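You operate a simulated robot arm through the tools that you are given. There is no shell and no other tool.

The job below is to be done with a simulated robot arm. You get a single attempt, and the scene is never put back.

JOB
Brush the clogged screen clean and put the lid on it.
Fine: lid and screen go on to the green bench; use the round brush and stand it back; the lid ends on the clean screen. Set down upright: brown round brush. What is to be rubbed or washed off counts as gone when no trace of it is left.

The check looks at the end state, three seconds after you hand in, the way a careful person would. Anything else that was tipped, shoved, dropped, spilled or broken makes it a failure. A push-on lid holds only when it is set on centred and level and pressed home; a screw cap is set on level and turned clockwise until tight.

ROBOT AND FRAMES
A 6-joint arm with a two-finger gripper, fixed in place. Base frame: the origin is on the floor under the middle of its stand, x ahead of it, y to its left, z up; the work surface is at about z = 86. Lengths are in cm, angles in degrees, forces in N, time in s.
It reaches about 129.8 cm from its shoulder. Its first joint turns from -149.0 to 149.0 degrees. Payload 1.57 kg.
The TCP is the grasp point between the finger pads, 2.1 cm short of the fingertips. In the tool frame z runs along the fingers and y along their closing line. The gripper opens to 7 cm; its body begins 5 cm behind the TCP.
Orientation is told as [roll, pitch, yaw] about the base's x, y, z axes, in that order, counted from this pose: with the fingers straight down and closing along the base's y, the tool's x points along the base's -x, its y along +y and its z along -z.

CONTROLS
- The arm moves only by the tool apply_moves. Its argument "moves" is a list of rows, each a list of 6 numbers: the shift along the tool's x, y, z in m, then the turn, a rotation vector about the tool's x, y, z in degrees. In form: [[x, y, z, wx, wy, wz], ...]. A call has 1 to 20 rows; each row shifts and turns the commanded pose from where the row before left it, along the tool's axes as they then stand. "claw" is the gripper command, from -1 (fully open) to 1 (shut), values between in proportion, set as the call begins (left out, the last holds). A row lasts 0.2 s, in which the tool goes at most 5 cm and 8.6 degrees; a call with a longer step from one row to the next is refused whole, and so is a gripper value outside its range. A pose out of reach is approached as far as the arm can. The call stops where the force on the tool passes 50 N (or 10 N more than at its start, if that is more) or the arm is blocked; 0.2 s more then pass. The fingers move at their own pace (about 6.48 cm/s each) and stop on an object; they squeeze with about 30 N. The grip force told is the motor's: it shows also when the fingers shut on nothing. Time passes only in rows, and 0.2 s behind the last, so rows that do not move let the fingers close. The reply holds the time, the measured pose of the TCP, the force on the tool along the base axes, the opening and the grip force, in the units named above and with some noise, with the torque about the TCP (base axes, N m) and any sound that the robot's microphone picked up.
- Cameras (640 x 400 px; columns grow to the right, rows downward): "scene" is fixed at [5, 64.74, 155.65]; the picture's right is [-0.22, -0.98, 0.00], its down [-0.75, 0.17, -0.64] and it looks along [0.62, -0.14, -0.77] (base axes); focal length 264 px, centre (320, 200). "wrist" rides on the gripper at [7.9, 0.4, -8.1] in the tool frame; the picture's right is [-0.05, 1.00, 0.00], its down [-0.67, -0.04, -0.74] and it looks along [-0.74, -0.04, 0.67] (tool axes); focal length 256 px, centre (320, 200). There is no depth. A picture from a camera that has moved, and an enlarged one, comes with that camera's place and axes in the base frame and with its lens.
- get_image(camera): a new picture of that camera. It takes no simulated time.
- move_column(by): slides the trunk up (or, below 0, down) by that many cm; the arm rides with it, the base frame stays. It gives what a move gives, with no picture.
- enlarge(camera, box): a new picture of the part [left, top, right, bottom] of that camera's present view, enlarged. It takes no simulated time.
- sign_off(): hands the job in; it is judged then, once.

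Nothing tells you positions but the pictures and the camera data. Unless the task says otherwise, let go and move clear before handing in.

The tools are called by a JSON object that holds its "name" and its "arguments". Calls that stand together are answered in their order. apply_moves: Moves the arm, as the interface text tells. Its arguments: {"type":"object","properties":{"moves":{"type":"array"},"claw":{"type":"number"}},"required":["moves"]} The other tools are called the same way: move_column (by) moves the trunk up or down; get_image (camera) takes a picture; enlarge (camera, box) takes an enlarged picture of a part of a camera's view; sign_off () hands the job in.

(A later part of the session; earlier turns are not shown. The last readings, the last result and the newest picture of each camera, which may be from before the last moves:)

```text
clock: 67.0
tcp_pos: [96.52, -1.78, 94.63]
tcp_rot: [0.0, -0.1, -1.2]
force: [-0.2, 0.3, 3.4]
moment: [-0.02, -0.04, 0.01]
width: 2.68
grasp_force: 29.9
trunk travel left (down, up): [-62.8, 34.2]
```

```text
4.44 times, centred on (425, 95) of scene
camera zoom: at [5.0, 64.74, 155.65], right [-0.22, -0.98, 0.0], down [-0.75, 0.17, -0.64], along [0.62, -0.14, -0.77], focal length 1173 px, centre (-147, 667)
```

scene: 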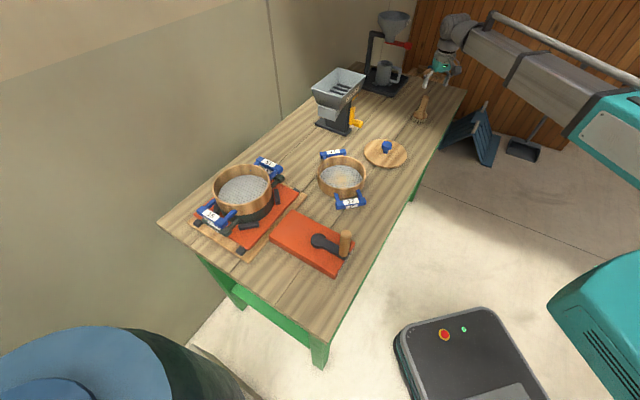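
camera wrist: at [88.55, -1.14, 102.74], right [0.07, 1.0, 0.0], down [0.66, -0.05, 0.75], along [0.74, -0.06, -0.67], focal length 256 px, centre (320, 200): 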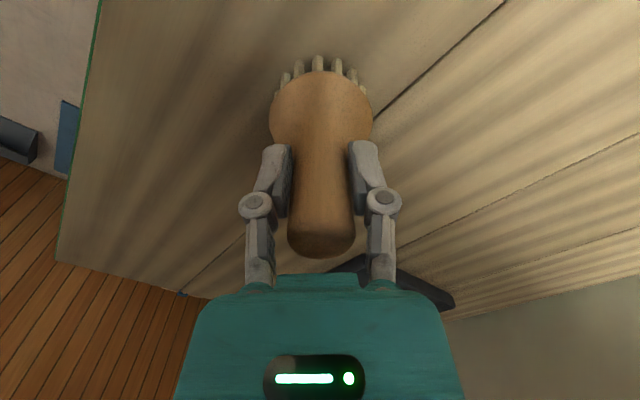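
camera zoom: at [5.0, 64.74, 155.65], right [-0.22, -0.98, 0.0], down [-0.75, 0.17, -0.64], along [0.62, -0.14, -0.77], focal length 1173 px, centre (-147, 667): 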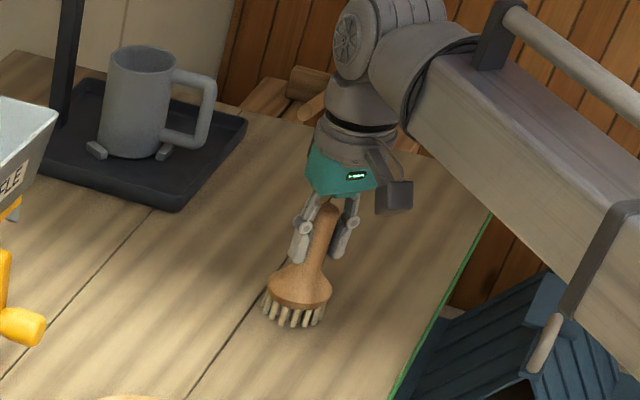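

Brush is gripped (handle 2.7 cm, bristle bottom about 8.6 cm below the TCP). I'll lift it and carry it over the screen.

{"name": "move_column", "arguments": {"by": 17}}

{"name": "apply_moves", "arguments": {"moves": [[0.0252, 0.03733, 0, 0, 0, 0], [0.0252, 0.03733, 0, 0, 0, 0], [0.0252, 0.03733, 0, 0, 0, 0], [0.0252, 0.03733, 0, 0, 0, 0], [0.0252, 0.03733, 0, 0, 0, 0], [0.0252, 0.03733, 0, 0, 0, 0], [0.0252, 0.03733, 0, 0, 0, 0], [0.0252, 0.03733, 0, 0, 0, 0], [0.0252, 0.03733, 0, 0, 0, 0], [0.0252, 0.03733, 0, 0, 0, 0], [0.0252, 0.03733, 0, 0, 0, 0], [0.0252, 0.03733, 0, 0, 0, 0]]}}

{"name": "get_image", "arguments": {"camera": "wrist"}}

{"name": "enlarge", "arguments": {"camera": "scene", "box": [270, 60, 430, 220]}}

```text
clock: 68.9
tcp_pos: [96.52, -1.66, 111.61]
tcp_rot: [0.0, 0.0, -1.3]
force: [0.0, 0.4, -0.7]
moment: [-0.01, 0.0, 0.02]
width: 2.67
grasp_force: 30.1
trunk travel left (down, up): [-79.8, 17.2]
```

```text
clock: 71.5
tcp_pos: [67.01, 43.68, 111.71]
tcp_rot: [0.0, 0.0, -1.2]
force: [0.3, -0.2, 0.0]
moment: [0.02, 0.01, -0.04]
width: 2.67
grasp_force: 30.2
trunk travel left (down, up): [-79.8, 17.2]
```

```text
taken
camera wrist: at [59.21, 44.37, 119.71], right [0.07, 1.0, 0.0], down [0.66, -0.05, 0.75], along [0.74, -0.06, -0.67], focal length 256 px, centre (320, 200)
```

wrist: 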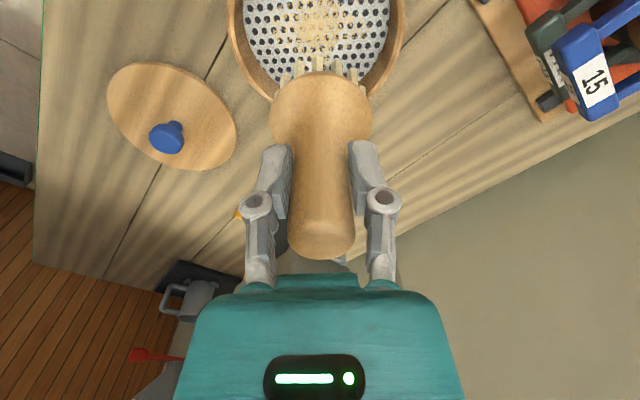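

```text
2.50 times, centred on (350, 140) of scene
camera zoom: at [5.0, 64.74, 155.65], right [-0.22, -0.98, 0.0], down [-0.75, 0.17, -0.64], along [0.62, -0.14, -0.77], focal length 660 px, centre (245, 350)
```

zoom: 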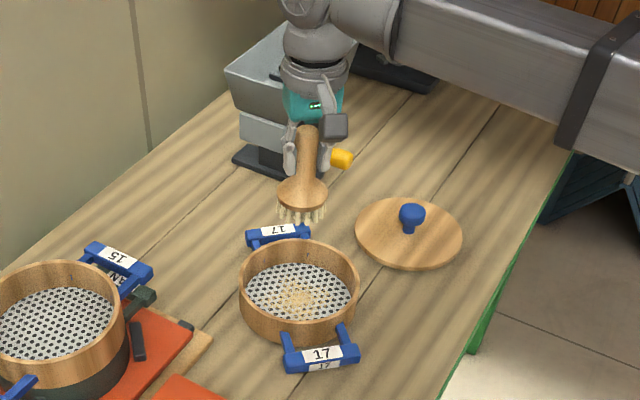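

Brush is centred over the screen. I'll lower to just above the rim level and check.

{"name": "move_column", "arguments": {"by": -12}}

{"name": "get_image", "arguments": {"camera": "wrist"}}

{"name": "enlarge", "arguments": {"camera": "scene", "box": [290, 90, 410, 210]}}

```text
clock: 73.0
tcp_pos: [67.06, 43.69, 99.69]
tcp_rot: [-0.1, -0.1, -1.2]
force: [0.6, -0.2, -1.6]
moment: [-0.04, 0.01, -0.03]
width: 2.69
grasp_force: 30.3
trunk travel left (down, up): [-67.8, 29.2]
```

```text
taken
camera wrist: at [59.27, 44.28, 107.72], right [0.07, 1.0, 0.0], down [0.66, -0.05, 0.75], along [0.74, -0.06, -0.67], focal length 256 px, centre (320, 200)
```

wrist: 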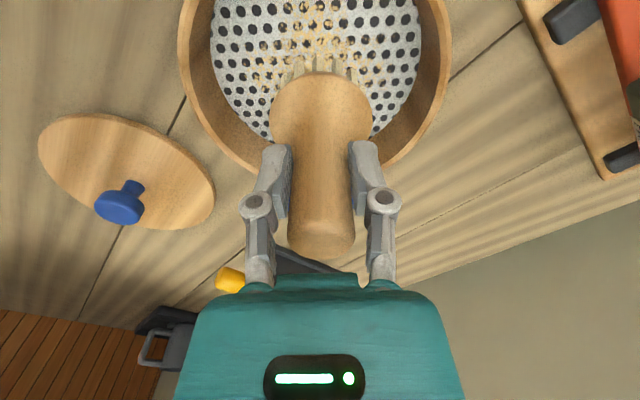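

```text
3.33 times, centred on (350, 150) of scene
camera zoom: at [5.0, 64.74, 155.65], right [-0.22, -0.98, 0.0], down [-0.75, 0.17, -0.64], along [0.62, -0.14, -0.77], focal length 880 px, centre (220, 367)
```

zoom: 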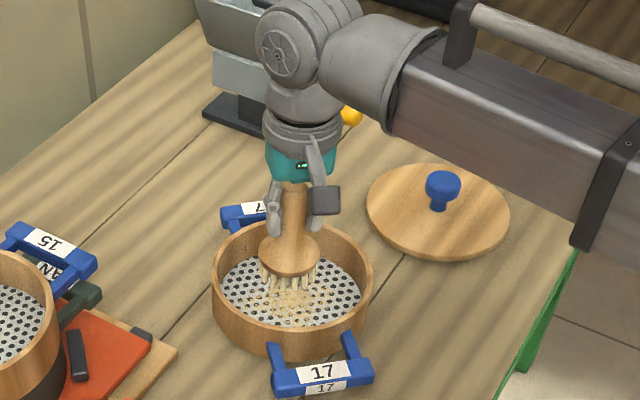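

{"name": "move_column", "arguments": {"by": -3}}

{"name": "move_column", "arguments": {"by": -0.5}}

{"name": "enlarge", "arguments": {"camera": "scene", "box": [290, 90, 410, 210]}}

```text
clock: 73.7
tcp_pos: [67.16, 43.65, 96.57]
tcp_rot: [0.0, 0.1, -1.3]
force: [0.2, 1.4, -1.1]
moment: [-0.04, 0.04, -0.01]
width: 2.67
grasp_force: 30.4
trunk travel left (down, up): [-64.8, 32.2]
```

```text
clock: 74.3
tcp_pos: [67.25, 43.59, 96.13]
tcp_rot: [0.0, 0.0, -1.2]
force: [0.1, 0.3, -0.8]
moment: [0.02, 0.01, 0.01]
width: 2.7
grasp_force: 30.3
trunk travel left (down, up): [-64.3, 32.7]
```

```text
3.33 times, centred on (350, 150) of scene
camera zoom: at [5.0, 64.74, 155.65], right [-0.22, -0.98, 0.0], down [-0.75, 0.17, -0.64], along [0.62, -0.14, -0.77], focal length 880 px, centre (220, 367)
```

zoom: 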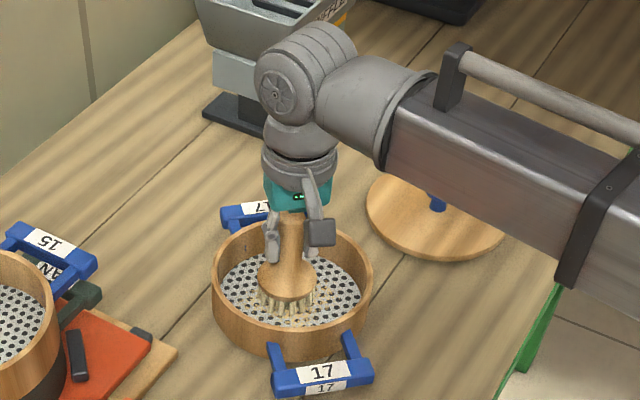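

{"name": "move_column", "arguments": {"by": -0.4}}

{"name": "move_column", "arguments": {"by": -0.3}}

{"name": "move_column", "arguments": {"by": -0.3}}

```text
clock: 74.8
tcp_pos: [67.16, 43.7, 95.82]
tcp_rot: [0.1, -0.2, -1.2]
force: [5.1, 3.7, 20.8]
moment: [0.1, -0.37, -0.03]
width: 2.69
grasp_force: 29.8
trunk travel left (down, up): [-63.9, 33.1]
```

```text
clock: 75.3
tcp_pos: [67.12, 43.57, 95.52]
tcp_rot: [0.0, -0.1, -1.2]
force: [1.4, 3.9, 18.2]
moment: [0.03, -0.19, 0.01]
width: 2.69
grasp_force: 29.8
trunk travel left (down, up): [-63.6, 33.4]
```

```text
clock: 75.8
tcp_pos: [67.12, 43.58, 95.22]
tcp_rot: [-0.1, -0.1, -1.2]
force: [1.2, 3.3, 18.4]
moment: [0.09, -0.09, 0.0]
width: 2.71
grasp_force: 29.9
trunk travel left (down, up): [-63.3, 33.7]
```

The bristles now rest on the mesh with about 18 N. I'll ease off a little and start gentle brushing strokes.

{"name": "move_column", "arguments": {"by": 0.15}}

{"name": "apply_moves", "arguments": {"moves": [[0.008, 0, 0, 0, 0, 0], [0.008, 0, 0, 0, 0, 0], [-0.008, 0, 0, 0, 0, 0], [-0.008, 0, 0, 0, 0, 0], [-0.008, 0, 0, 0, 0, 0], [-0.008, 0, 0, 0, 0, 0], [0.008, 0, 0, 0, 0, 0], [0.008, 0, 0, 0, 0, 0]]}}

{"name": "get_image", "arguments": {"camera": "wrist"}}

{"name": "enlarge", "arguments": {"camera": "scene", "box": [290, 90, 410, 210]}}

```text
clock: 76.4
tcp_pos: [67.23, 43.54, 95.3]
tcp_rot: [0.0, 0.0, -1.2]
force: [-0.1, -1.2, -0.6]
moment: [0.01, -0.02, -0.01]
width: 2.7
grasp_force: 29.6
trunk travel left (down, up): [-63.4, 33.6]
```

```text
clock: 78.2
tcp_pos: [67.15, 43.74, 95.26]
tcp_rot: [0.0, 0.1, -1.2]
force: [-0.2, -0.2, -1.0]
moment: [-0.02, 0.03, 0.0]
width: 2.67
grasp_force: 29.8
trunk travel left (down, up): [-63.4, 33.6]
```

```text
taken
camera wrist: at [59.22, 44.3, 103.36], right [0.07, 1.0, 0.0], down [0.66, -0.05, 0.75], along [0.74, -0.06, -0.67], focal length 256 px, centre (320, 200)
```

wrist: 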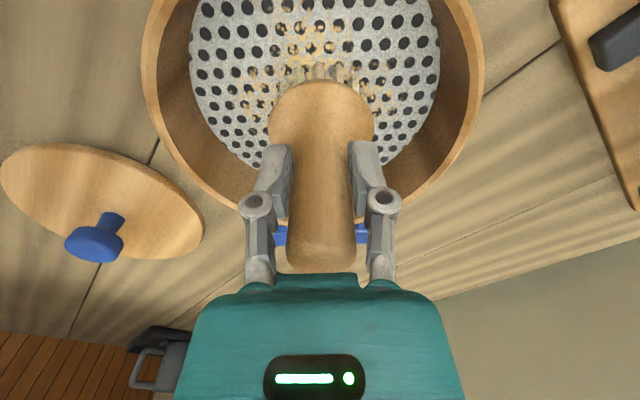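

```text
3.33 times, centred on (350, 150) of scene
camera zoom: at [5.0, 64.74, 155.65], right [-0.22, -0.98, 0.0], down [-0.75, 0.17, -0.64], along [0.62, -0.14, -0.77], focal length 880 px, centre (220, 367)
```

zoom: 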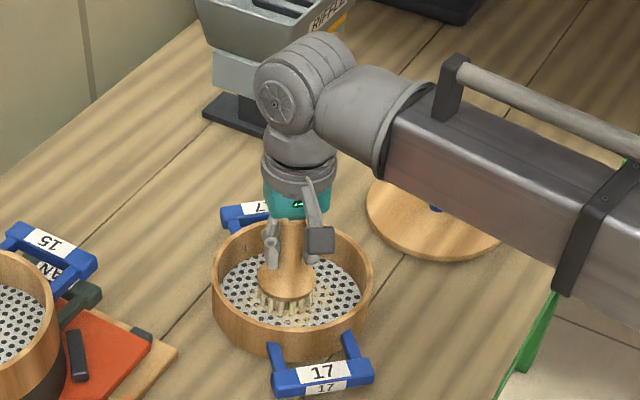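

{"name": "move_column", "arguments": {"by": -0.08}}

{"name": "move_column", "arguments": {"by": -0.05}}

```text
clock: 78.7
tcp_pos: [67.17, 43.74, 95.24]
tcp_rot: [0.0, 0.0, -1.2]
force: [1.6, 1.5, 7.2]
moment: [-0.04, -0.12, 0.02]
width: 2.69
grasp_force: 30.3
trunk travel left (down, up): [-63.3, 33.7]
```

```text
clock: 79.2
tcp_pos: [66.99, 43.72, 95.11]
tcp_rot: [0.0, -0.1, -1.3]
force: [4.7, 1.9, 15.2]
moment: [0.07, -0.24, 0.02]
width: 2.71
grasp_force: 30.3
trunk travel left (down, up): [-63.3, 33.7]
```

{"name": "move_column", "arguments": {"by": 0.04}}

{"name": "apply_moves", "arguments": {"moves": [[0.008, 0, 0, 0, 0, 0], [0.008, 0, 0, 0, 0, 0], [-0.008, 0, 0, 0, 0, 0], [-0.008, 0, 0, 0, 0, 0], [-0.008, 0, 0, 0, 0, 0], [-0.008, 0, 0, 0, 0, 0], [0.008, 0, 0, 0, 0, 0], [0.008, 0, 0, 0, 0, 0]]}}

{"name": "get_image", "arguments": {"camera": "wrist"}}

{"name": "enlarge", "arguments": {"camera": "scene", "box": [290, 90, 410, 210]}}

```text
clock: 79.7
tcp_pos: [67.19, 43.72, 95.31]
tcp_rot: [0.0, -0.1, -1.2]
force: [4.3, 2.5, 11.6]
moment: [0.14, -0.3, 0.0]
width: 2.71
grasp_force: 29.8
trunk travel left (down, up): [-63.3, 33.7]
```

```text
clock: 81.5
tcp_pos: [67.08, 43.68, 95.24]
tcp_rot: [0.0, -0.1, -1.1]
force: [3.8, 0.9, 7.8]
moment: [-0.03, -0.16, 0.02]
width: 2.67
grasp_force: 30.9
trunk travel left (down, up): [-63.3, 33.7]
```

```text
taken
camera wrist: at [59.19, 44.31, 103.3], right [0.07, 1.0, 0.0], down [0.66, -0.05, 0.75], along [0.74, -0.06, -0.67], focal length 256 px, centre (320, 200)
```

wrist: 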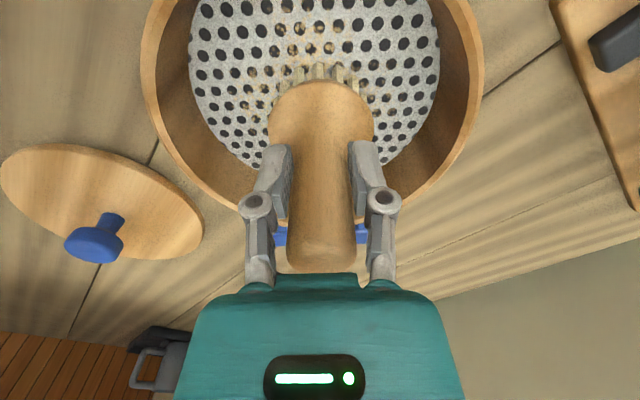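

```text
3.33 times, centred on (350, 150) of scene
camera zoom: at [5.0, 64.74, 155.65], right [-0.22, -0.98, 0.0], down [-0.75, 0.17, -0.64], along [0.62, -0.14, -0.77], focal length 880 px, centre (220, 367)
```

zoom: 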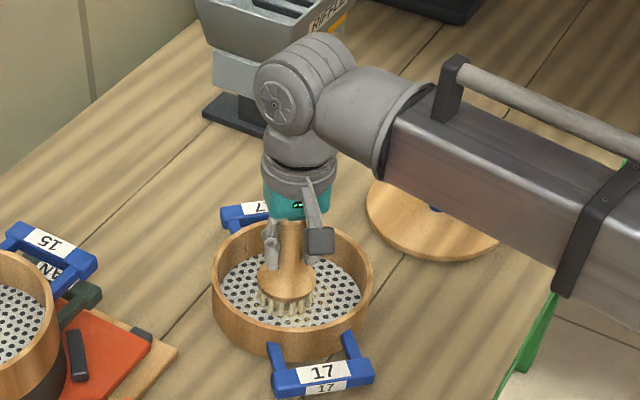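

The strokes are lifting the clog, and the screen isn't sliding. I'll continue with a circular sweep of about 2 cm radius.

{"name": "apply_moves", "arguments": {"moves": [[0.01, 0, 0, 0, 0, 0], [0.01, 0, 0, 0, 0, 0], [-0.00268, 0.01, 0, 0, 0, 0], [-0.00732, 0.00732, 0, 0, 0, 0], [-0.01, 0.00268, 0, 0, 0, 0], [-0.01, -0.00268, 0, 0, 0, 0], [-0.00732, -0.00732, 0, 0, 0, 0], [-0.00268, -0.01, 0, 0, 0, 0], [0.00268, -0.01, 0, 0, 0, 0], [0.00732, -0.00732, 0, 0, 0, 0], [0.01, -0.00268, 0, 0, 0, 0], [0.01, 0.00268, 0, 0, 0, 0], [0.00732, 0.00732, 0, 0, 0, 0], [0.00268, 0.01, 0, 0, 0, 0]]}}

{"name": "get_image", "arguments": {"camera": "wrist"}}

{"name": "enlarge", "arguments": {"camera": "scene", "box": [290, 90, 410, 210]}}

```text
clock: 84.5
tcp_pos: [65.03, 43.73, 95.2]
tcp_rot: [0.0, 0.1, -1.2]
force: [-0.2, -1.6, 4.6]
moment: [-0.09, 0.01, 0.02]
width: 2.68
grasp_force: 29.5
trunk travel left (down, up): [-63.3, 33.7]
```

```text
taken
camera wrist: at [57.18, 44.26, 103.31], right [0.07, 1.0, 0.0], down [0.67, -0.05, 0.75], along [0.74, -0.06, -0.67], focal length 256 px, centre (320, 200)
```

wrist: 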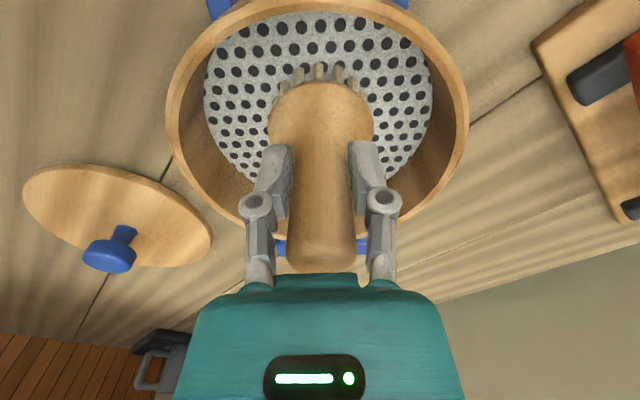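

```text
3.33 times, centred on (350, 150) of scene
camera zoom: at [5.0, 64.74, 155.65], right [-0.22, -0.98, 0.0], down [-0.75, 0.17, -0.64], along [0.62, -0.14, -0.77], focal length 880 px, centre (220, 367)
```

zoom: 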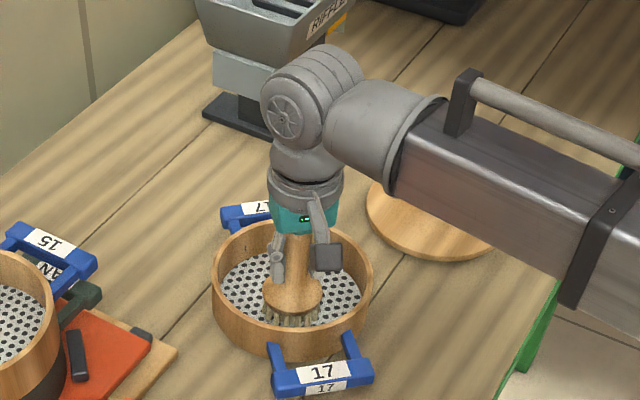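

Nearly all gone. I'll do a wider ring of about 3.8 cm, which keeps the brush head off the wall.

{"name": "apply_moves", "arguments": {"moves": [[0.009, 0, 0, 0, 0, 0], [0.009, 0, 0, 0, 0, 0], [-0.00129, 0.00983, 0, 0, 0, 0], [-0.0038, 0.00917, 0, 0, 0, 0], [-0.00604, 0.00787, 0, 0, 0, 0], [-0.00787, 0.00604, 0, 0, 0, 0], [-0.00917, 0.0038, 0, 0, 0, 0], [-0.00983, 0.00129, 0, 0, 0, 0], [-0.00983, -0.00129, 0, 0, 0, 0], [-0.00917, -0.0038, 0, 0, 0, 0], [-0.00787, -0.00604, 0, 0, 0, 0], [-0.00604, -0.00787, 0, 0, 0, 0], [-0.0038, -0.00917, 0, 0, 0, 0], [-0.00129, -0.00983, 0, 0, 0, 0], [0.00129, -0.00983, 0, 0, 0, 0], [0.0038, -0.00917, 0, 0, 0, 0], [0.00604, -0.00787, 0, 0, 0, 0], [0.00787, -0.00604, 0, 0, 0, 0], [0.00917, -0.0038, 0, 0, 0, 0], [0.00983, -0.00129, 0, 0, 0, 0]]}}

{"name": "get_image", "arguments": {"camera": "wrist"}}

{"name": "enlarge", "arguments": {"camera": "scene", "box": [290, 90, 410, 210]}}

```text
clock: 88.7
tcp_pos: [67.08, 39.95, 95.16]
tcp_rot: [0.0, -0.1, -1.2]
force: [2.3, -0.3, 5.2]
moment: [-0.05, -0.11, -0.01]
width: 2.71
grasp_force: 30.2
trunk travel left (down, up): [-63.3, 33.7]
```

```text
taken
camera wrist: at [59.24, 40.58, 103.3], right [0.07, 1.0, 0.0], down [0.66, -0.05, 0.75], along [0.74, -0.06, -0.67], focal length 256 px, centre (320, 200)
```

wrist: 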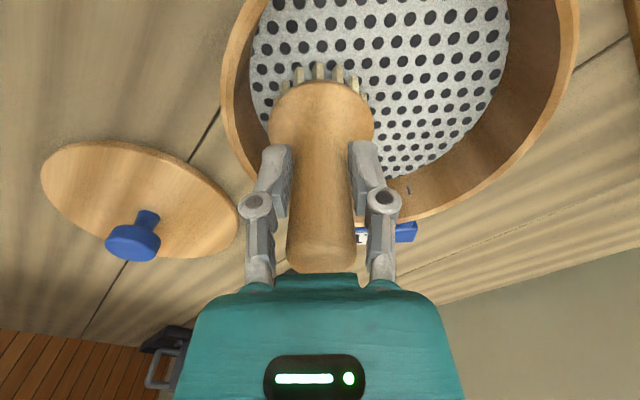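

```text
3.33 times, centred on (350, 150) of scene
camera zoom: at [5.0, 64.74, 155.65], right [-0.22, -0.98, 0.0], down [-0.75, 0.17, -0.64], along [0.62, -0.14, -0.77], focal length 880 px, centre (220, 367)
```

zoom: 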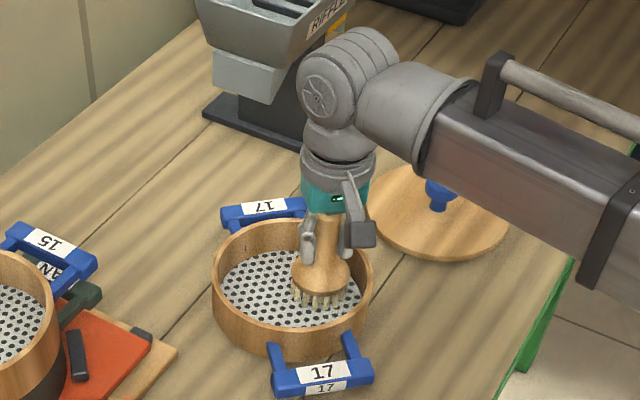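

{"name": "apply_moves", "arguments": {"moves": [[0.00983, 0.00129, 0, 0, 0, 0], [0.00917, 0.0038, 0, 0, 0, 0], [0.00787, 0.00604, 0, 0, 0, 0], [0.00604, 0.00787, 0, 0, 0, 0], [0.0038, 0.00917, 0, 0, 0, 0], [0.00129, 0.00983, 0, 0, 0, 0], [-0.0095, 0, 0, 0, 0, 0], [-0.0095, 0, 0, 0, 0, 0], [-0.0095, 0, 0, 0, 0, 0], [-0.0095, 0, 0, 0, 0, 0], [-0.0095, 0, 0, 0, 0, 0], [-0.0095, 0, 0, 0, 0, 0], [-0.0095, 0, 0, 0, 0, 0], [-0.0095, 0, 0, 0, 0, 0], [0.0095, 0, 0, 0, 0, 0], [0.0095, 0, 0, 0, 0, 0], [0.0095, 0, 0, 0, 0, 0], [0.0095, 0, 0, 0, 0, 0]]}}

{"name": "apply_moves", "arguments": {"moves": [[0, 0.0095, 0, 0, 0, 0], [0, 0.0095, 0, 0, 0, 0], [0, 0.0095, 0, 0, 0, 0], [0, 0.0095, 0, 0, 0, 0], [0, -0.0095, 0, 0, 0, 0], [0, -0.0095, 0, 0, 0, 0], [0, -0.0095, 0, 0, 0, 0], [0, -0.0095, 0, 0, 0, 0], [0, -0.0095, 0, 0, 0, 0], [0, -0.0095, 0, 0, 0, 0], [0, -0.0095, 0, 0, 0, 0], [0, -0.0095, 0, 0, 0, 0], [0, 0.0095, 0, 0, 0, 0], [0, 0.0095, 0, 0, 0, 0], [0, 0.0095, 0, 0, 0, 0], [0, 0.0095, 0, 0, 0, 0]]}}

{"name": "move_column", "arguments": {"by": 14}}

{"name": "apply_moves", "arguments": {"moves": [[0.04, 0, 0, 0, 0, 0], [0.04, 0, 0, 0, 0, 0], [0.04, 0, 0, 0, 0, 0]]}}

{"name": "get_image", "arguments": {"camera": "wrist"}}

{"name": "enlarge", "arguments": {"camera": "scene", "box": [300, 130, 390, 220]}}

```text
clock: 92.5
tcp_pos: [67.09, 43.64, 95.18]
tcp_rot: [0.0, 0.0, -1.2]
force: [0.0, 0.7, 4.0]
moment: [0.02, -0.12, 0.0]
width: 2.7
grasp_force: 30.0
trunk travel left (down, up): [-63.3, 33.7]
```

```text
clock: 95.9
tcp_pos: [67.09, 43.85, 95.23]
tcp_rot: [0.0, 0.1, -1.2]
force: [-0.6, -0.4, 2.5]
moment: [-0.02, -0.02, -0.01]
width: 2.66
grasp_force: 30.3
trunk travel left (down, up): [-63.3, 33.7]
```

```text
clock: 97.5
tcp_pos: [67.16, 43.83, 109.1]
tcp_rot: [0.0, 0.0, -1.2]
force: [-0.1, 0.1, -1.3]
moment: [0.04, 0.01, 0.02]
width: 2.7
grasp_force: 30.0
trunk travel left (down, up): [-77.3, 19.7]
```

```text
clock: 98.3
tcp_pos: [54.61, 43.98, 109.15]
tcp_rot: [-0.1, -0.1, -1.1]
force: [0.5, -0.7, -1.7]
moment: [-0.03, 0.01, 0.01]
width: 2.71
grasp_force: 29.6
trunk travel left (down, up): [-77.3, 19.7]
```

```text
taken
camera wrist: at [46.77, 44.56, 117.29], right [0.07, 1.0, 0.0], down [0.66, -0.05, 0.75], along [0.74, -0.06, -0.67], focal length 256 px, centre (320, 200)
```

wrist: 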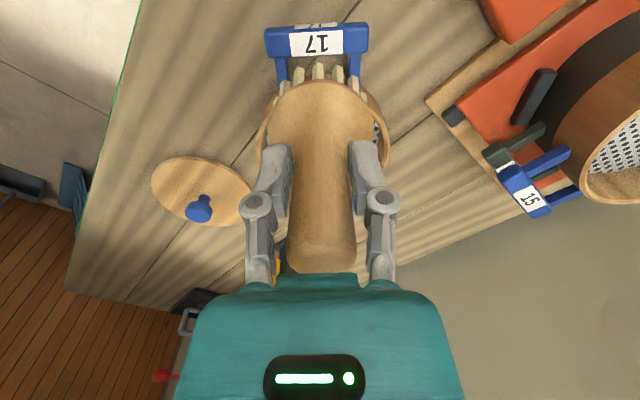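

```text
4.44 times, centred on (345, 175) of scene
camera zoom: at [5.0, 64.74, 155.65], right [-0.22, -0.98, 0.0], down [-0.75, 0.17, -0.64], along [0.62, -0.14, -0.77], focal length 1173 px, centre (209, 311)
```

zoom: 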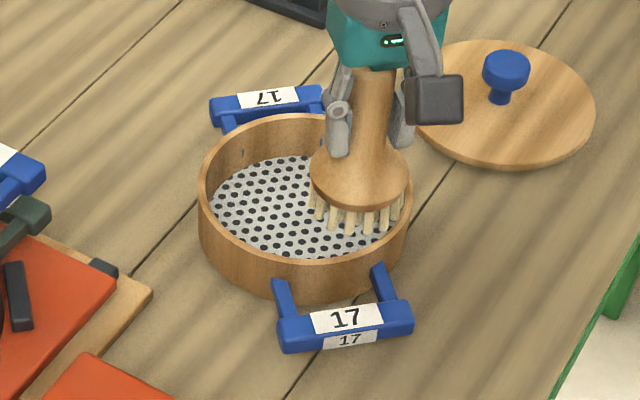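

Visible mesh looks clean. I'll shift sideways so neither camera is blocked and inspect the whole mesh.

{"name": "apply_moves", "arguments": {"moves": [[0.01, -0.04, 0, 0, 0, 0], [0.01, -0.04, 0, 0, 0, 0], [0.01, -0.04, 0, 0, 0, 0], [0.01, -0.03, 0, 0, 0, 0]]}}

{"name": "enlarge", "arguments": {"camera": "scene", "box": [310, 140, 380, 210]}}

{"name": "enlarge", "arguments": {"camera": "wrist", "box": [370, 70, 490, 220]}}

{"name": "get_image", "arguments": {"camera": "wrist"}}

```text
clock: 99.3
tcp_pos: [50.88, 28.79, 109.23]
tcp_rot: [0.0, 0.0, -1.2]
force: [-0.9, -0.6, -1.3]
moment: [-0.02, 0.03, 0.03]
width: 2.71
grasp_force: 29.6
out of reach, approached as far as the arm can: row 3
trunk travel left (down, up): [-77.3, 19.7]
```

```text
5.71 times, centred on (345, 175) of scene
camera zoom: at [5.0, 64.74, 155.65], right [-0.22, -0.98, 0.0], down [-0.75, 0.17, -0.64], along [0.62, -0.14, -0.77], focal length 1508 px, centre (177, 343)
```

zoom: 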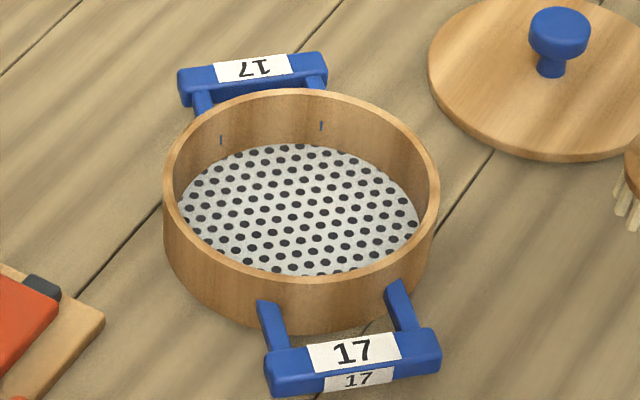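

```text
2.67 times, centred on (430, 145) of wrist
camera zoom: at [42.96, 29.42, 117.29], right [0.07, 1.0, 0.0], down [0.66, -0.05, 0.75], along [0.74, -0.06, -0.67], focal length 683 px, centre (27, 347)
```

zoom: 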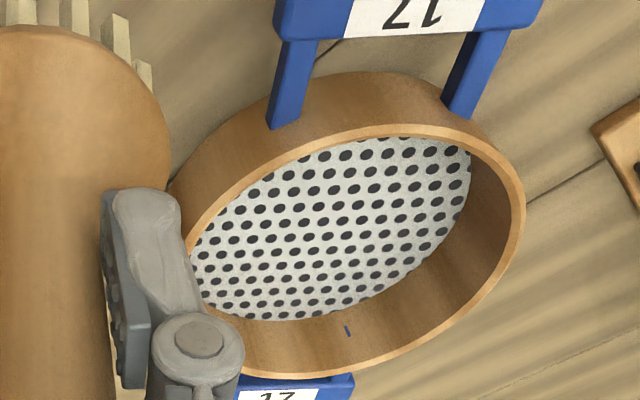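

```text
taken
camera wrist: at [42.96, 29.42, 117.29], right [0.07, 1.0, 0.0], down [0.66, -0.05, 0.75], along [0.74, -0.06, -0.67], focal length 256 px, centre (320, 200)
```

wrist: 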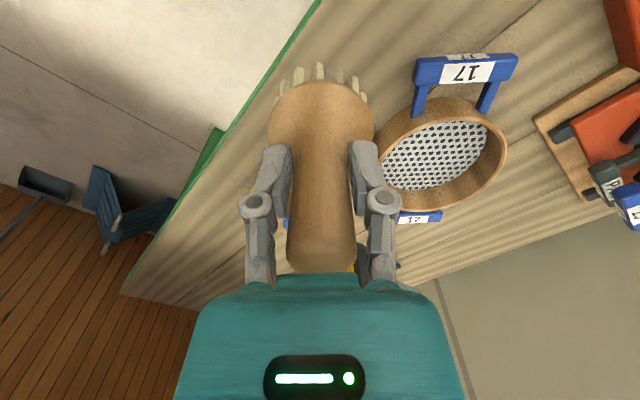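

The mesh shows clean metal everywhere I can see. Next I'll take the brush back to where it stood, at about (96.5, -1.8).

{"name": "apply_moves", "arguments": {"moves": [[-0.03852, -0.0247, 0, 0, 0, 0], [-0.03852, -0.0247, 0, 0, 0, 0], [-0.03852, -0.0247, 0, 0, 0, 0], [-0.03852, -0.0247, 0, 0, 0, 0], [-0.03852, -0.0247, 0, 0, 0, 0], [-0.03852, -0.0247, 0, 0, 0, 0], [-0.03852, -0.0247, 0, 0, 0, 0], [-0.03852, -0.0247, 0, 0, 0, 0], [-0.03852, -0.0247, 0, 0, 0, 0], [-0.03852, -0.0247, 0, 0, 0, 0], [-0.03852, -0.0247, 0, 0, 0, 0], [-0.03852, -0.0247, 0, 0, 0, 0]]}}

{"name": "get_image", "arguments": {"camera": "scene"}}

{"name": "enlarge", "arguments": {"camera": "scene", "box": [380, 30, 480, 140]}}

```text
clock: 101.9
tcp_pos: [96.62, -1.38, 109.21]
tcp_rot: [0.0, 0.0, -1.2]
force: [0.8, -1.0, -0.8]
moment: [-0.01, 0.02, 0.01]
width: 2.68
grasp_force: 29.7
out of reach, approached as far as the arm can: row 3
trunk travel left (down, up): [-77.3, 19.7]
```

```text
taken
```

scene: 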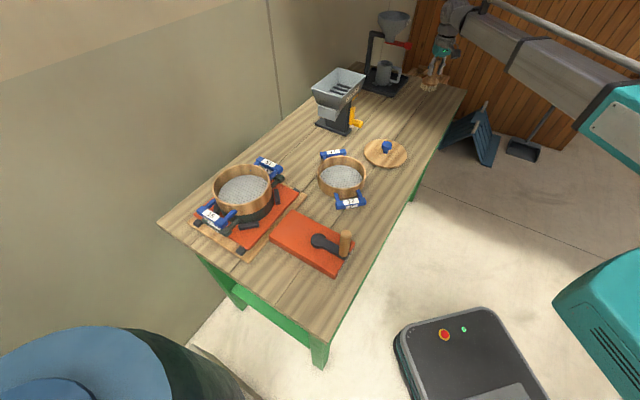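

```text
3.64 times, centred on (430, 85) of scene
camera zoom: at [5.0, 64.74, 155.65], right [-0.22, -0.98, 0.0], down [-0.75, 0.17, -0.64], along [0.62, -0.14, -0.77], focal length 960 px, centre (-80, 618)
```

zoom: 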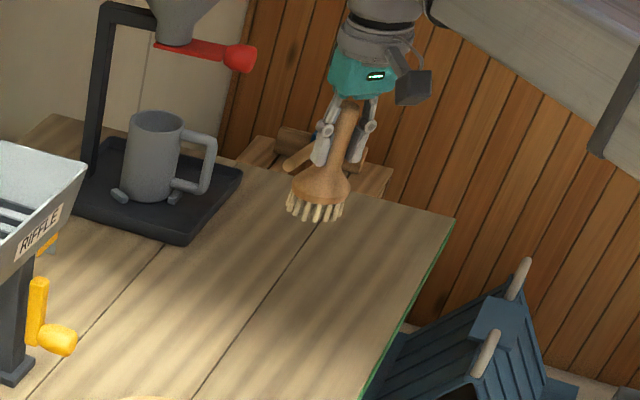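

{"name": "apply_moves", "arguments": {"moves": [[0, -0.003, 0, 0, 0, 0]]}}

{"name": "move_column", "arguments": {"by": -14}}

{"name": "move_column", "arguments": {"by": -0.6}}

{"name": "enlarge", "arguments": {"camera": "scene", "box": [380, 50, 470, 140]}}

```text
clock: 102.3
tcp_pos: [96.44, -1.47, 109.19]
tcp_rot: [-0.1, 0.0, -1.2]
force: [0.6, -0.9, -0.6]
moment: [-0.01, 0.02, 0.02]
width: 2.72
grasp_force: 29.6
trunk travel left (down, up): [-77.3, 19.7]
```

```text
clock: 104.0
tcp_pos: [96.52, -1.5, 95.17]
tcp_rot: [0.0, -0.1, -1.2]
force: [0.6, 0.2, -1.2]
moment: [0.0, 0.01, -0.03]
width: 2.71
grasp_force: 30.2
trunk travel left (down, up): [-63.3, 33.7]
```

```text
clock: 104.6
tcp_pos: [96.41, -1.63, 94.6]
tcp_rot: [0.0, 0.1, -1.1]
force: [-0.5, -0.6, -0.9]
moment: [-0.01, 0.02, -0.03]
width: 2.68
grasp_force: 29.8
trunk travel left (down, up): [-62.7, 34.3]
```

```text
4.44 times, centred on (425, 95) of scene
camera zoom: at [5.0, 64.74, 155.65], right [-0.22, -0.98, 0.0], down [-0.75, 0.17, -0.64], along [0.62, -0.14, -0.77], focal length 1173 px, centre (-147, 667)
```

zoom: 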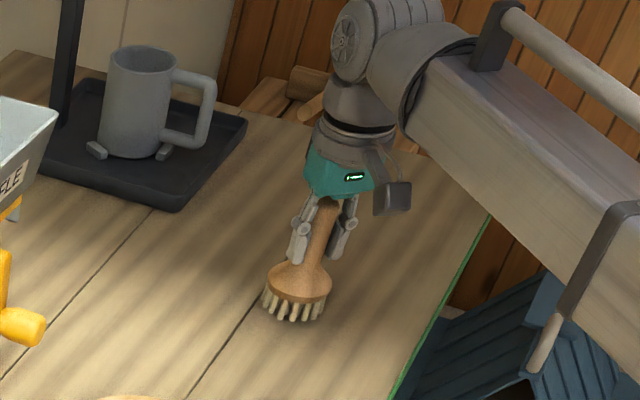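

{"name": "move_column", "arguments": {"by": -0.3}}

{"name": "move_column", "arguments": {"by": -0.2}}

{"name": "move_column", "arguments": {"by": -0.15}}

```text
clock: 105.1
tcp_pos: [96.47, -1.54, 94.31]
tcp_rot: [0.0, -0.1, -1.2]
force: [-0.3, -0.2, -0.6]
moment: [-0.02, 0.03, 0.0]
width: 2.68
grasp_force: 29.9
trunk travel left (down, up): [-62.4, 34.6]
```

```text
clock: 105.6
tcp_pos: [96.31, -1.63, 94.0]
tcp_rot: [0.0, -0.1, -1.2]
force: [0.5, 0.5, -0.1]
moment: [0.0, 0.0, 0.01]
width: 2.65
grasp_force: 30.0
trunk travel left (down, up): [-62.2, 34.8]
```

```text
clock: 106.1
tcp_pos: [96.57, -1.6, 93.96]
tcp_rot: [0.1, 0.0, -1.2]
force: [0.2, 0.2, -0.8]
moment: [-0.01, 0.01, 0.0]
width: 2.7
grasp_force: 29.9
trunk travel left (down, up): [-62.1, 34.9]
```

{"name": "move_column", "arguments": {"by": -0.1}}

{"name": "move_column", "arguments": {"by": -0.1}}

```text
clock: 106.6
tcp_pos: [96.36, -1.53, 93.84]
tcp_rot: [0.1, -0.1, -1.2]
force: [4.8, -0.4, 9.9]
moment: [0.06, -0.21, -0.02]
width: 2.7
grasp_force: 30.2
trunk travel left (down, up): [-62.0, 35.0]
```

```text
clock: 107.1
tcp_pos: [96.33, -1.52, 93.86]
tcp_rot: [0.1, -0.1, -1.2]
force: [8.0, 0.6, 20.4]
moment: [0.04, -0.44, 0.01]
width: 2.72
grasp_force: 29.8
trunk travel left (down, up): [-61.9, 35.1]
```

Bristles are on the bench. I'll relieve the press and open.

{"name": "move_column", "arguments": {"by": 0.12}}

{"name": "apply_moves", "arguments": {"moves": [[0, 0, 0, 0, 0, 0], [0, 0, 0, 0, 0, 0], [0, 0, 0, 0, 0, 0], [0, 0, 0, 0, 0, 0]], "claw": -1}}

{"name": "get_image", "arguments": {"camera": "wrist"}}

{"name": "enlarge", "arguments": {"camera": "scene", "box": [380, 50, 470, 140]}}

```text
clock: 107.6
tcp_pos: [96.36, -1.56, 93.87]
tcp_rot: [0.0, 0.0, -1.2]
force: [3.2, 0.6, 6.8]
moment: [-0.03, -0.18, -0.02]
width: 2.7
grasp_force: 30.0
trunk travel left (down, up): [-62.0, 35.0]
```

```text
clock: 108.6
tcp_pos: [96.39, -1.53, 93.89]
tcp_rot: [0.0, 0.1, -1.1]
force: [0.2, 0.3, -0.5]
moment: [-0.01, 0.0, 0.01]
width: 7.0
grasp_force: 0.1
trunk travel left (down, up): [-62.0, 35.0]
```

```text
taken
camera wrist: at [88.54, -0.96, 101.94], right [0.07, 1.0, 0.0], down [0.66, -0.05, 0.75], along [0.74, -0.06, -0.67], focal length 256 px, centre (320, 200)
```

wrist: 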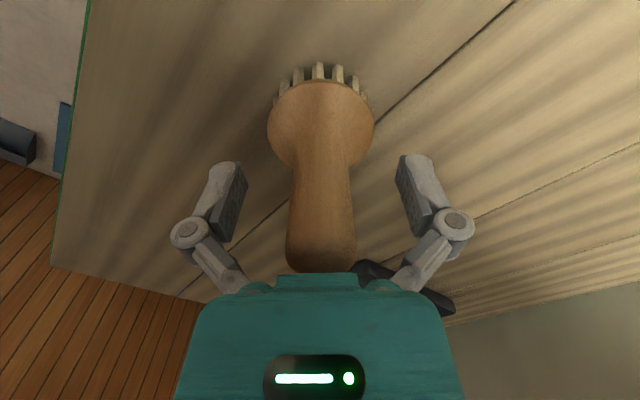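

```text
4.44 times, centred on (425, 95) of scene
camera zoom: at [5.0, 64.74, 155.65], right [-0.22, -0.98, 0.0], down [-0.75, 0.17, -0.64], along [0.62, -0.14, -0.77], focal length 1173 px, centre (-147, 667)
```

zoom: 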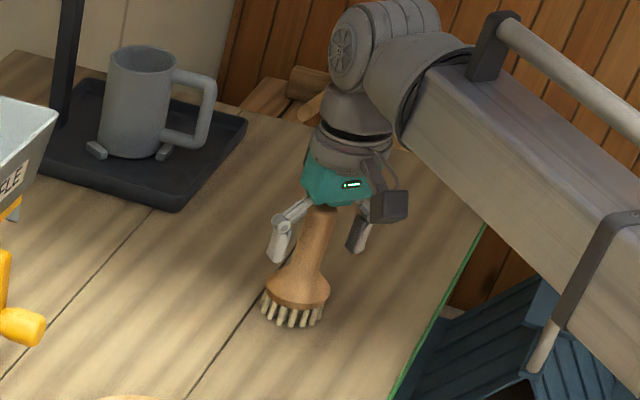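

Brush stands upright where it was. I'll raise straight up and confirm, then return to the lid.

{"name": "move_column", "arguments": {"by": 13}}

{"name": "enlarge", "arguments": {"camera": "scene", "box": [360, 30, 480, 150]}}

{"name": "get_image", "arguments": {"camera": "wrist"}}

```text
clock: 110.2
tcp_pos: [96.48, -1.61, 106.73]
tcp_rot: [0.0, -0.1, -1.2]
force: [-0.5, -0.3, -0.3]
moment: [0.01, 0.0, 0.01]
width: 7.0
grasp_force: 0.1
trunk travel left (down, up): [-75.0, 22.0]
```

```text
3.33 times, centred on (420, 90) of scene
camera zoom: at [5.0, 64.74, 155.65], right [-0.22, -0.98, 0.0], down [-0.75, 0.17, -0.64], along [0.62, -0.14, -0.77], focal length 880 px, centre (-13, 567)
```

zoom: 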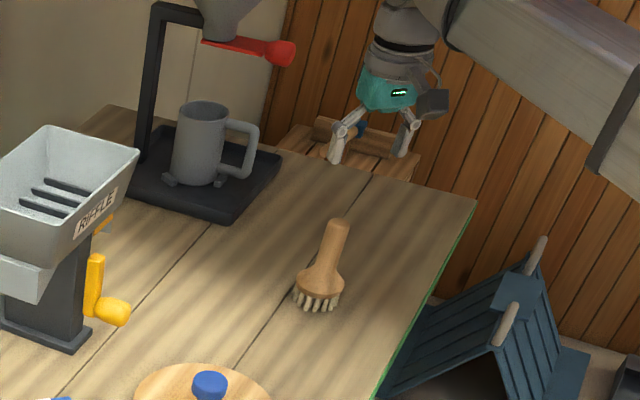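

```text
taken
camera wrist: at [88.55, -0.96, 114.93], right [0.07, 1.0, 0.0], down [0.67, -0.05, 0.75], along [0.74, -0.06, -0.67], focal length 256 px, centre (320, 200)
```

wrist: 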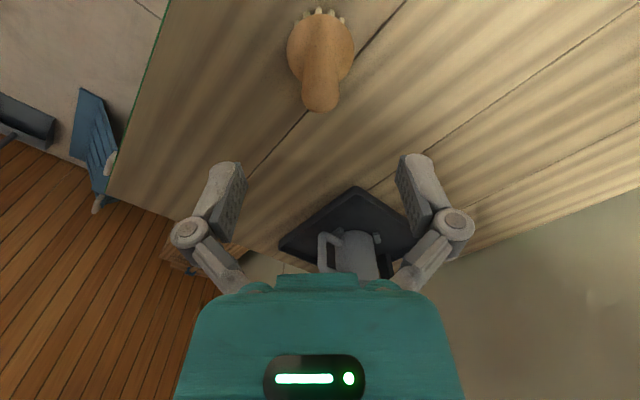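

Brush is back upright. Before fetching the lid I'll go over the screen for an overhead inspection, which also gives its exact centre.

{"name": "apply_moves", "arguments": {"moves": [[0.02786, 0.03659, 0, 0, 0, 0], [0.02786, 0.03659, 0, 0, 0, 0], [0.02786, 0.03659, 0, 0, 0, 0], [0.02786, 0.03659, 0, 0, 0, 0], [0.02786, 0.03659, 0, 0, 0, 0], [0.02786, 0.03659, 0, 0, 0, 0], [0.02786, 0.03659, 0, 0, 0, 0], [0.02786, 0.03659, 0, 0, 0, 0], [0.02786, 0.03659, 0, 0, 0, 0], [0.02786, 0.03659, 0, 0, 0, 0], [0.02786, 0.03659, 0, 0, 0, 0], [0.02786, 0.03659, 0, 0, 0, 0]]}}

{"name": "get_image", "arguments": {"camera": "wrist"}}

{"name": "enlarge", "arguments": {"camera": "wrist", "box": [220, 0, 420, 140]}}

{"name": "enlarge", "arguments": {"camera": "scene", "box": [310, 140, 380, 210]}}

```text
clock: 112.8
tcp_pos: [63.61, 43.14, 106.82]
tcp_rot: [-0.1, 0.1, -1.1]
force: [0.2, 0.0, 0.1]
moment: [0.0, 0.01, 0.0]
width: 7.01
grasp_force: 0.0
out of reach, approached as far as the arm can: row 2, 10, 11
trunk travel left (down, up): [-75.0, 22.0]
```

```text
taken
camera wrist: at [55.64, 43.7, 114.95], right [0.07, 1.0, 0.0], down [0.66, -0.05, 0.75], along [0.74, -0.06, -0.67], focal length 256 px, centre (320, 200)
```

wrist: 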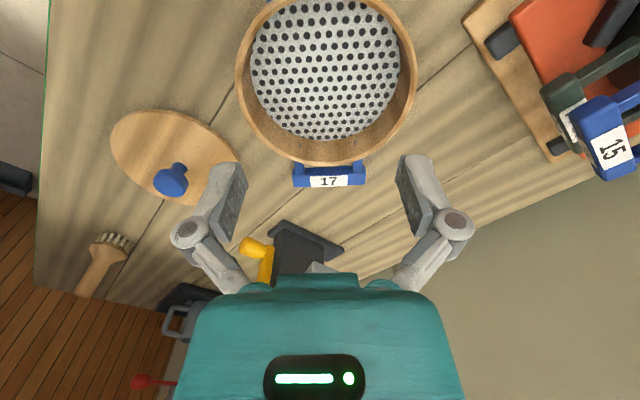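

```text
2.86 times, centred on (320, 70) of wrist
camera zoom: at [55.64, 43.7, 114.95], right [0.07, 1.0, 0.0], down [0.66, -0.05, 0.75], along [0.74, -0.06, -0.67], focal length 731 px, centre (320, 571)
```

zoom: 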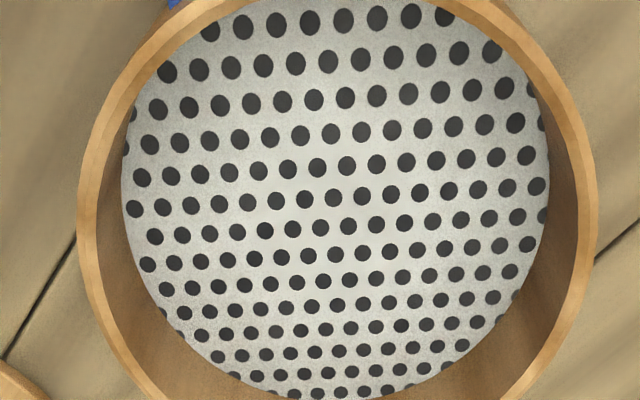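

```text
5.71 times, centred on (345, 175) of scene
camera zoom: at [5.0, 64.74, 155.65], right [-0.22, -0.98, 0.0], down [-0.75, 0.17, -0.64], along [0.62, -0.14, -0.77], focal length 1508 px, centre (177, 343)
```

zoom: 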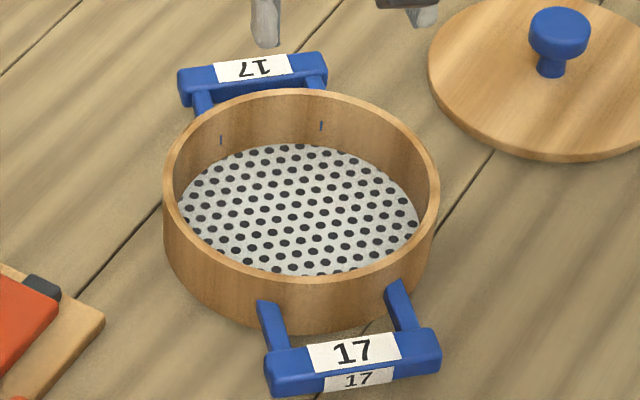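

The mesh is completely clean. I'll step back a little so the whole rim is in view and the centre can be measured.

{"name": "apply_moves", "arguments": {"moves": [[0.035, 0, 0, 0, 0, 0], [0.035, 0, 0, 0, 0, 0]]}}

{"name": "enlarge", "arguments": {"camera": "wrist", "box": [210, 0, 430, 220]}}

{"name": "get_image", "arguments": {"camera": "wrist"}}

```text
clock: 113.4
tcp_pos: [56.75, 43.2, 106.89]
tcp_rot: [0.1, -0.1, -1.3]
force: [-0.4, 0.1, 0.2]
moment: [0.0, -0.02, -0.01]
width: 7.01
grasp_force: 0.1
trunk travel left (down, up): [-75.0, 22.0]
```

```text
1.82 times, centred on (320, 110) of wrist
camera zoom: at [48.82, 43.8, 114.97], right [0.07, 1.0, 0.0], down [0.66, -0.05, 0.75], along [0.74, -0.06, -0.67], focal length 465 px, centre (320, 364)
```

zoom: 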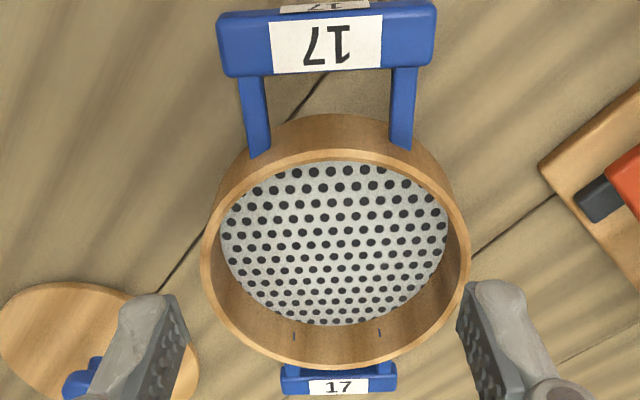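

```text
taken
camera wrist: at [48.82, 43.8, 114.97], right [0.07, 1.0, 0.0], down [0.66, -0.05, 0.75], along [0.74, -0.06, -0.67], focal length 256 px, centre (320, 200)
```

wrist: 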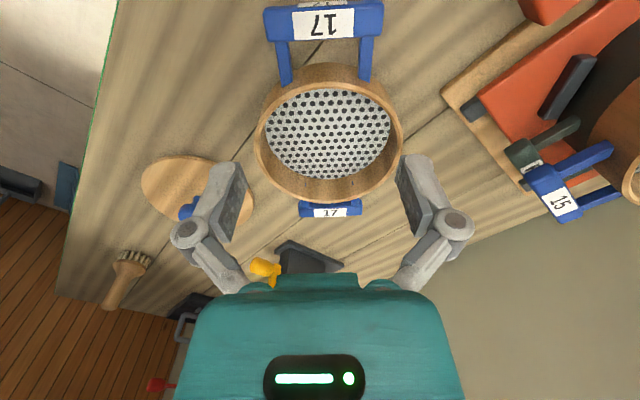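

Screen centre is about (67.8, 43.2), with the rim at z ≈ 90.5. I'll move to view the lid from the same relative pose so I can measure its centre the same way.

{"name": "apply_moves", "arguments": {"moves": [[-0.02057, -0.0412, 0, 0, 0, 0], [-0.02057, -0.0412, 0, 0, 0, 0], [-0.02057, -0.0412, 0, 0, 0, 0], [-0.02057, -0.0412, 0, 0, 0, 0], [-0.02057, -0.0412, 0, 0, 0, 0]]}}

{"name": "enlarge", "arguments": {"camera": "wrist", "box": [210, 0, 430, 220]}}

```text
clock: 114.6
tcp_pos: [66.86, 22.52, 106.75]
tcp_rot: [0.0, 0.1, -1.2]
force: [-0.8, -0.8, 0.2]
moment: [0.02, -0.02, 0.0]
width: 7.01
grasp_force: 0.2
trunk travel left (down, up): [-75.0, 22.0]
```

```text
1.82 times, centred on (320, 110) of wrist
camera zoom: at [58.92, 23.11, 114.94], right [0.07, 1.0, 0.0], down [0.67, -0.05, 0.75], along [0.74, -0.05, -0.67], focal length 465 px, centre (320, 364)
```

zoom: 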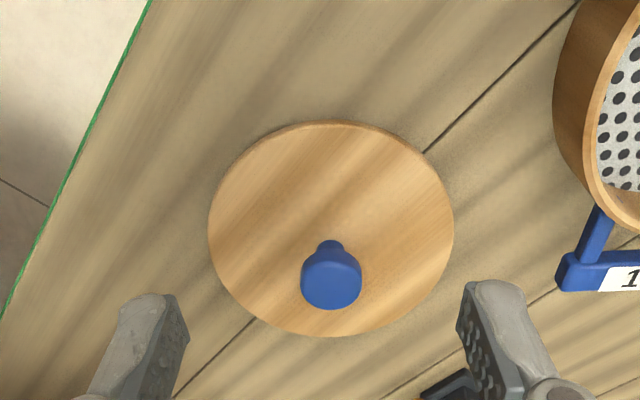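

Lid centre measures about (77.8, 22.5), consistent with where I set it down. I'll move over its knob and descend to grip.

{"name": "apply_moves", "arguments": {"moves": [[-0.0357, 0.0004, 0, 0, 0, 0], [-0.0357, 0.0004, 0, 0, 0, 0], [-0.0357, 0.0004, 0, 0, 0, 0]]}}

{"name": "move_column", "arguments": {"by": -12}}

{"name": "get_image", "arguments": {"camera": "wrist"}}

{"name": "enlarge", "arguments": {"camera": "scene", "box": [330, 80, 450, 200]}}

```text
clock: 115.4
tcp_pos: [77.65, 22.56, 106.85]
tcp_rot: [0.0, -0.1, -1.2]
force: [-0.1, 0.2, -0.7]
moment: [-0.01, 0.0, 0.01]
width: 7.02
grasp_force: 0.1
trunk travel left (down, up): [-75.0, 22.0]
```

```text
clock: 116.9
tcp_pos: [77.72, 22.5, 94.74]
tcp_rot: [0.0, 0.0, -1.2]
force: [0.2, -0.2, -0.3]
moment: [0.03, 0.0, 0.02]
width: 7.01
grasp_force: 0.1
trunk travel left (down, up): [-63.0, 34.0]
```

```text
taken
camera wrist: at [69.75, 23.16, 102.95], right [0.07, 1.0, 0.0], down [0.66, -0.05, 0.75], along [0.74, -0.06, -0.67], focal length 256 px, centre (320, 200)
```

wrist: 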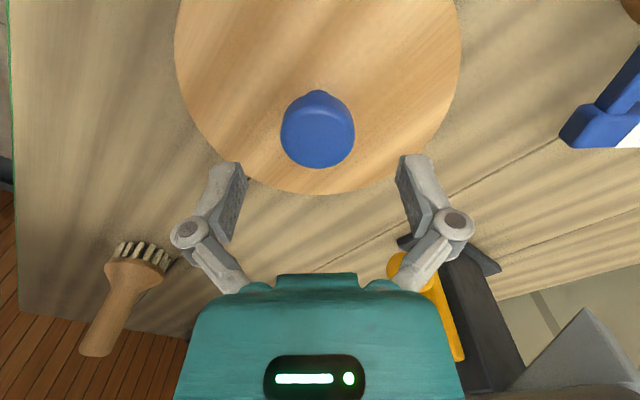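

```text
3.33 times, centred on (390, 140) of scene
camera zoom: at [5.0, 64.74, 155.65], right [-0.22, -0.98, 0.0], down [-0.75, 0.17, -0.64], along [0.62, -0.14, -0.77], focal length 880 px, centre (87, 400)
```

zoom: 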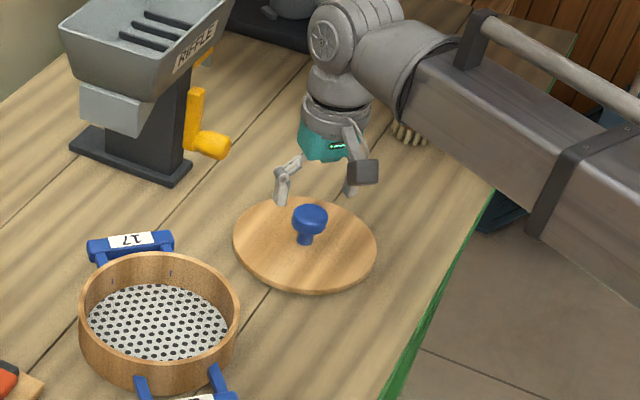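

{"name": "move_column", "arguments": {"by": -4.5}}

{"name": "apply_moves", "arguments": {"moves": [[0, 0, 0, 0, 0, 0], [0, 0, 0, 0, 0, 0], [0, 0, 0, 0, 0, 0], [0, 0, 0, 0, 0, 0]], "claw": 1}}

{"name": "move_column", "arguments": {"by": 15}}

{"name": "get_image", "arguments": {"camera": "wrist"}}

{"name": "enlarge", "arguments": {"camera": "scene", "box": [300, 50, 460, 210]}}

```text
clock: 117.8
tcp_pos: [77.57, 22.58, 90.32]
tcp_rot: [-0.1, 0.0, -1.2]
force: [0.1, 0.2, 0.0]
moment: [0.02, -0.01, 0.01]
width: 6.99
grasp_force: 0.0
trunk travel left (down, up): [-58.5, 38.5]
```

```text
clock: 118.8
tcp_pos: [77.68, 22.47, 90.49]
tcp_rot: [0.1, -0.1, -1.3]
force: [1.2, -0.7, 7.2]
moment: [-0.01, 0.05, 0.05]
width: 3.78
grasp_force: 29.8
trunk travel left (down, up): [-58.5, 38.5]
```

```text
clock: 120.5
tcp_pos: [77.72, 22.51, 105.37]
tcp_rot: [-0.1, 0.0, -1.3]
force: [-0.2, 0.0, -1.5]
moment: [0.0, 0.0, -0.02]
width: 3.75
grasp_force: 30.0
trunk travel left (down, up): [-73.5, 23.5]
```

```text
taken
camera wrist: at [69.78, 23.16, 113.42], right [0.07, 1.0, 0.0], down [0.67, -0.05, 0.75], along [0.74, -0.06, -0.67], focal length 256 px, centre (320, 200)
```

wrist: 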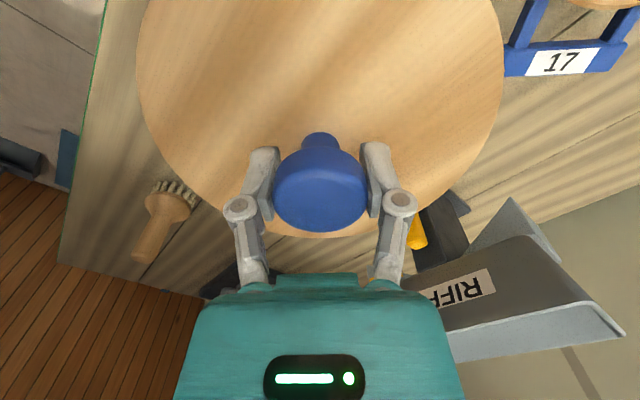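

```text
2.50 times, centred on (380, 130) of scene
camera zoom: at [5.0, 64.74, 155.65], right [-0.22, -0.98, 0.0], down [-0.75, 0.17, -0.64], along [0.62, -0.14, -0.77], focal length 660 px, centre (170, 375)
```

zoom: 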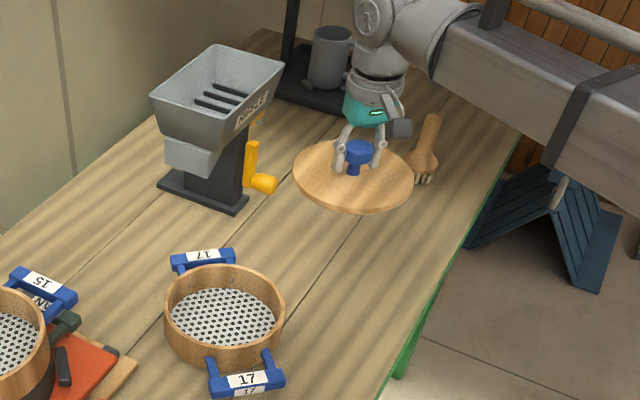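

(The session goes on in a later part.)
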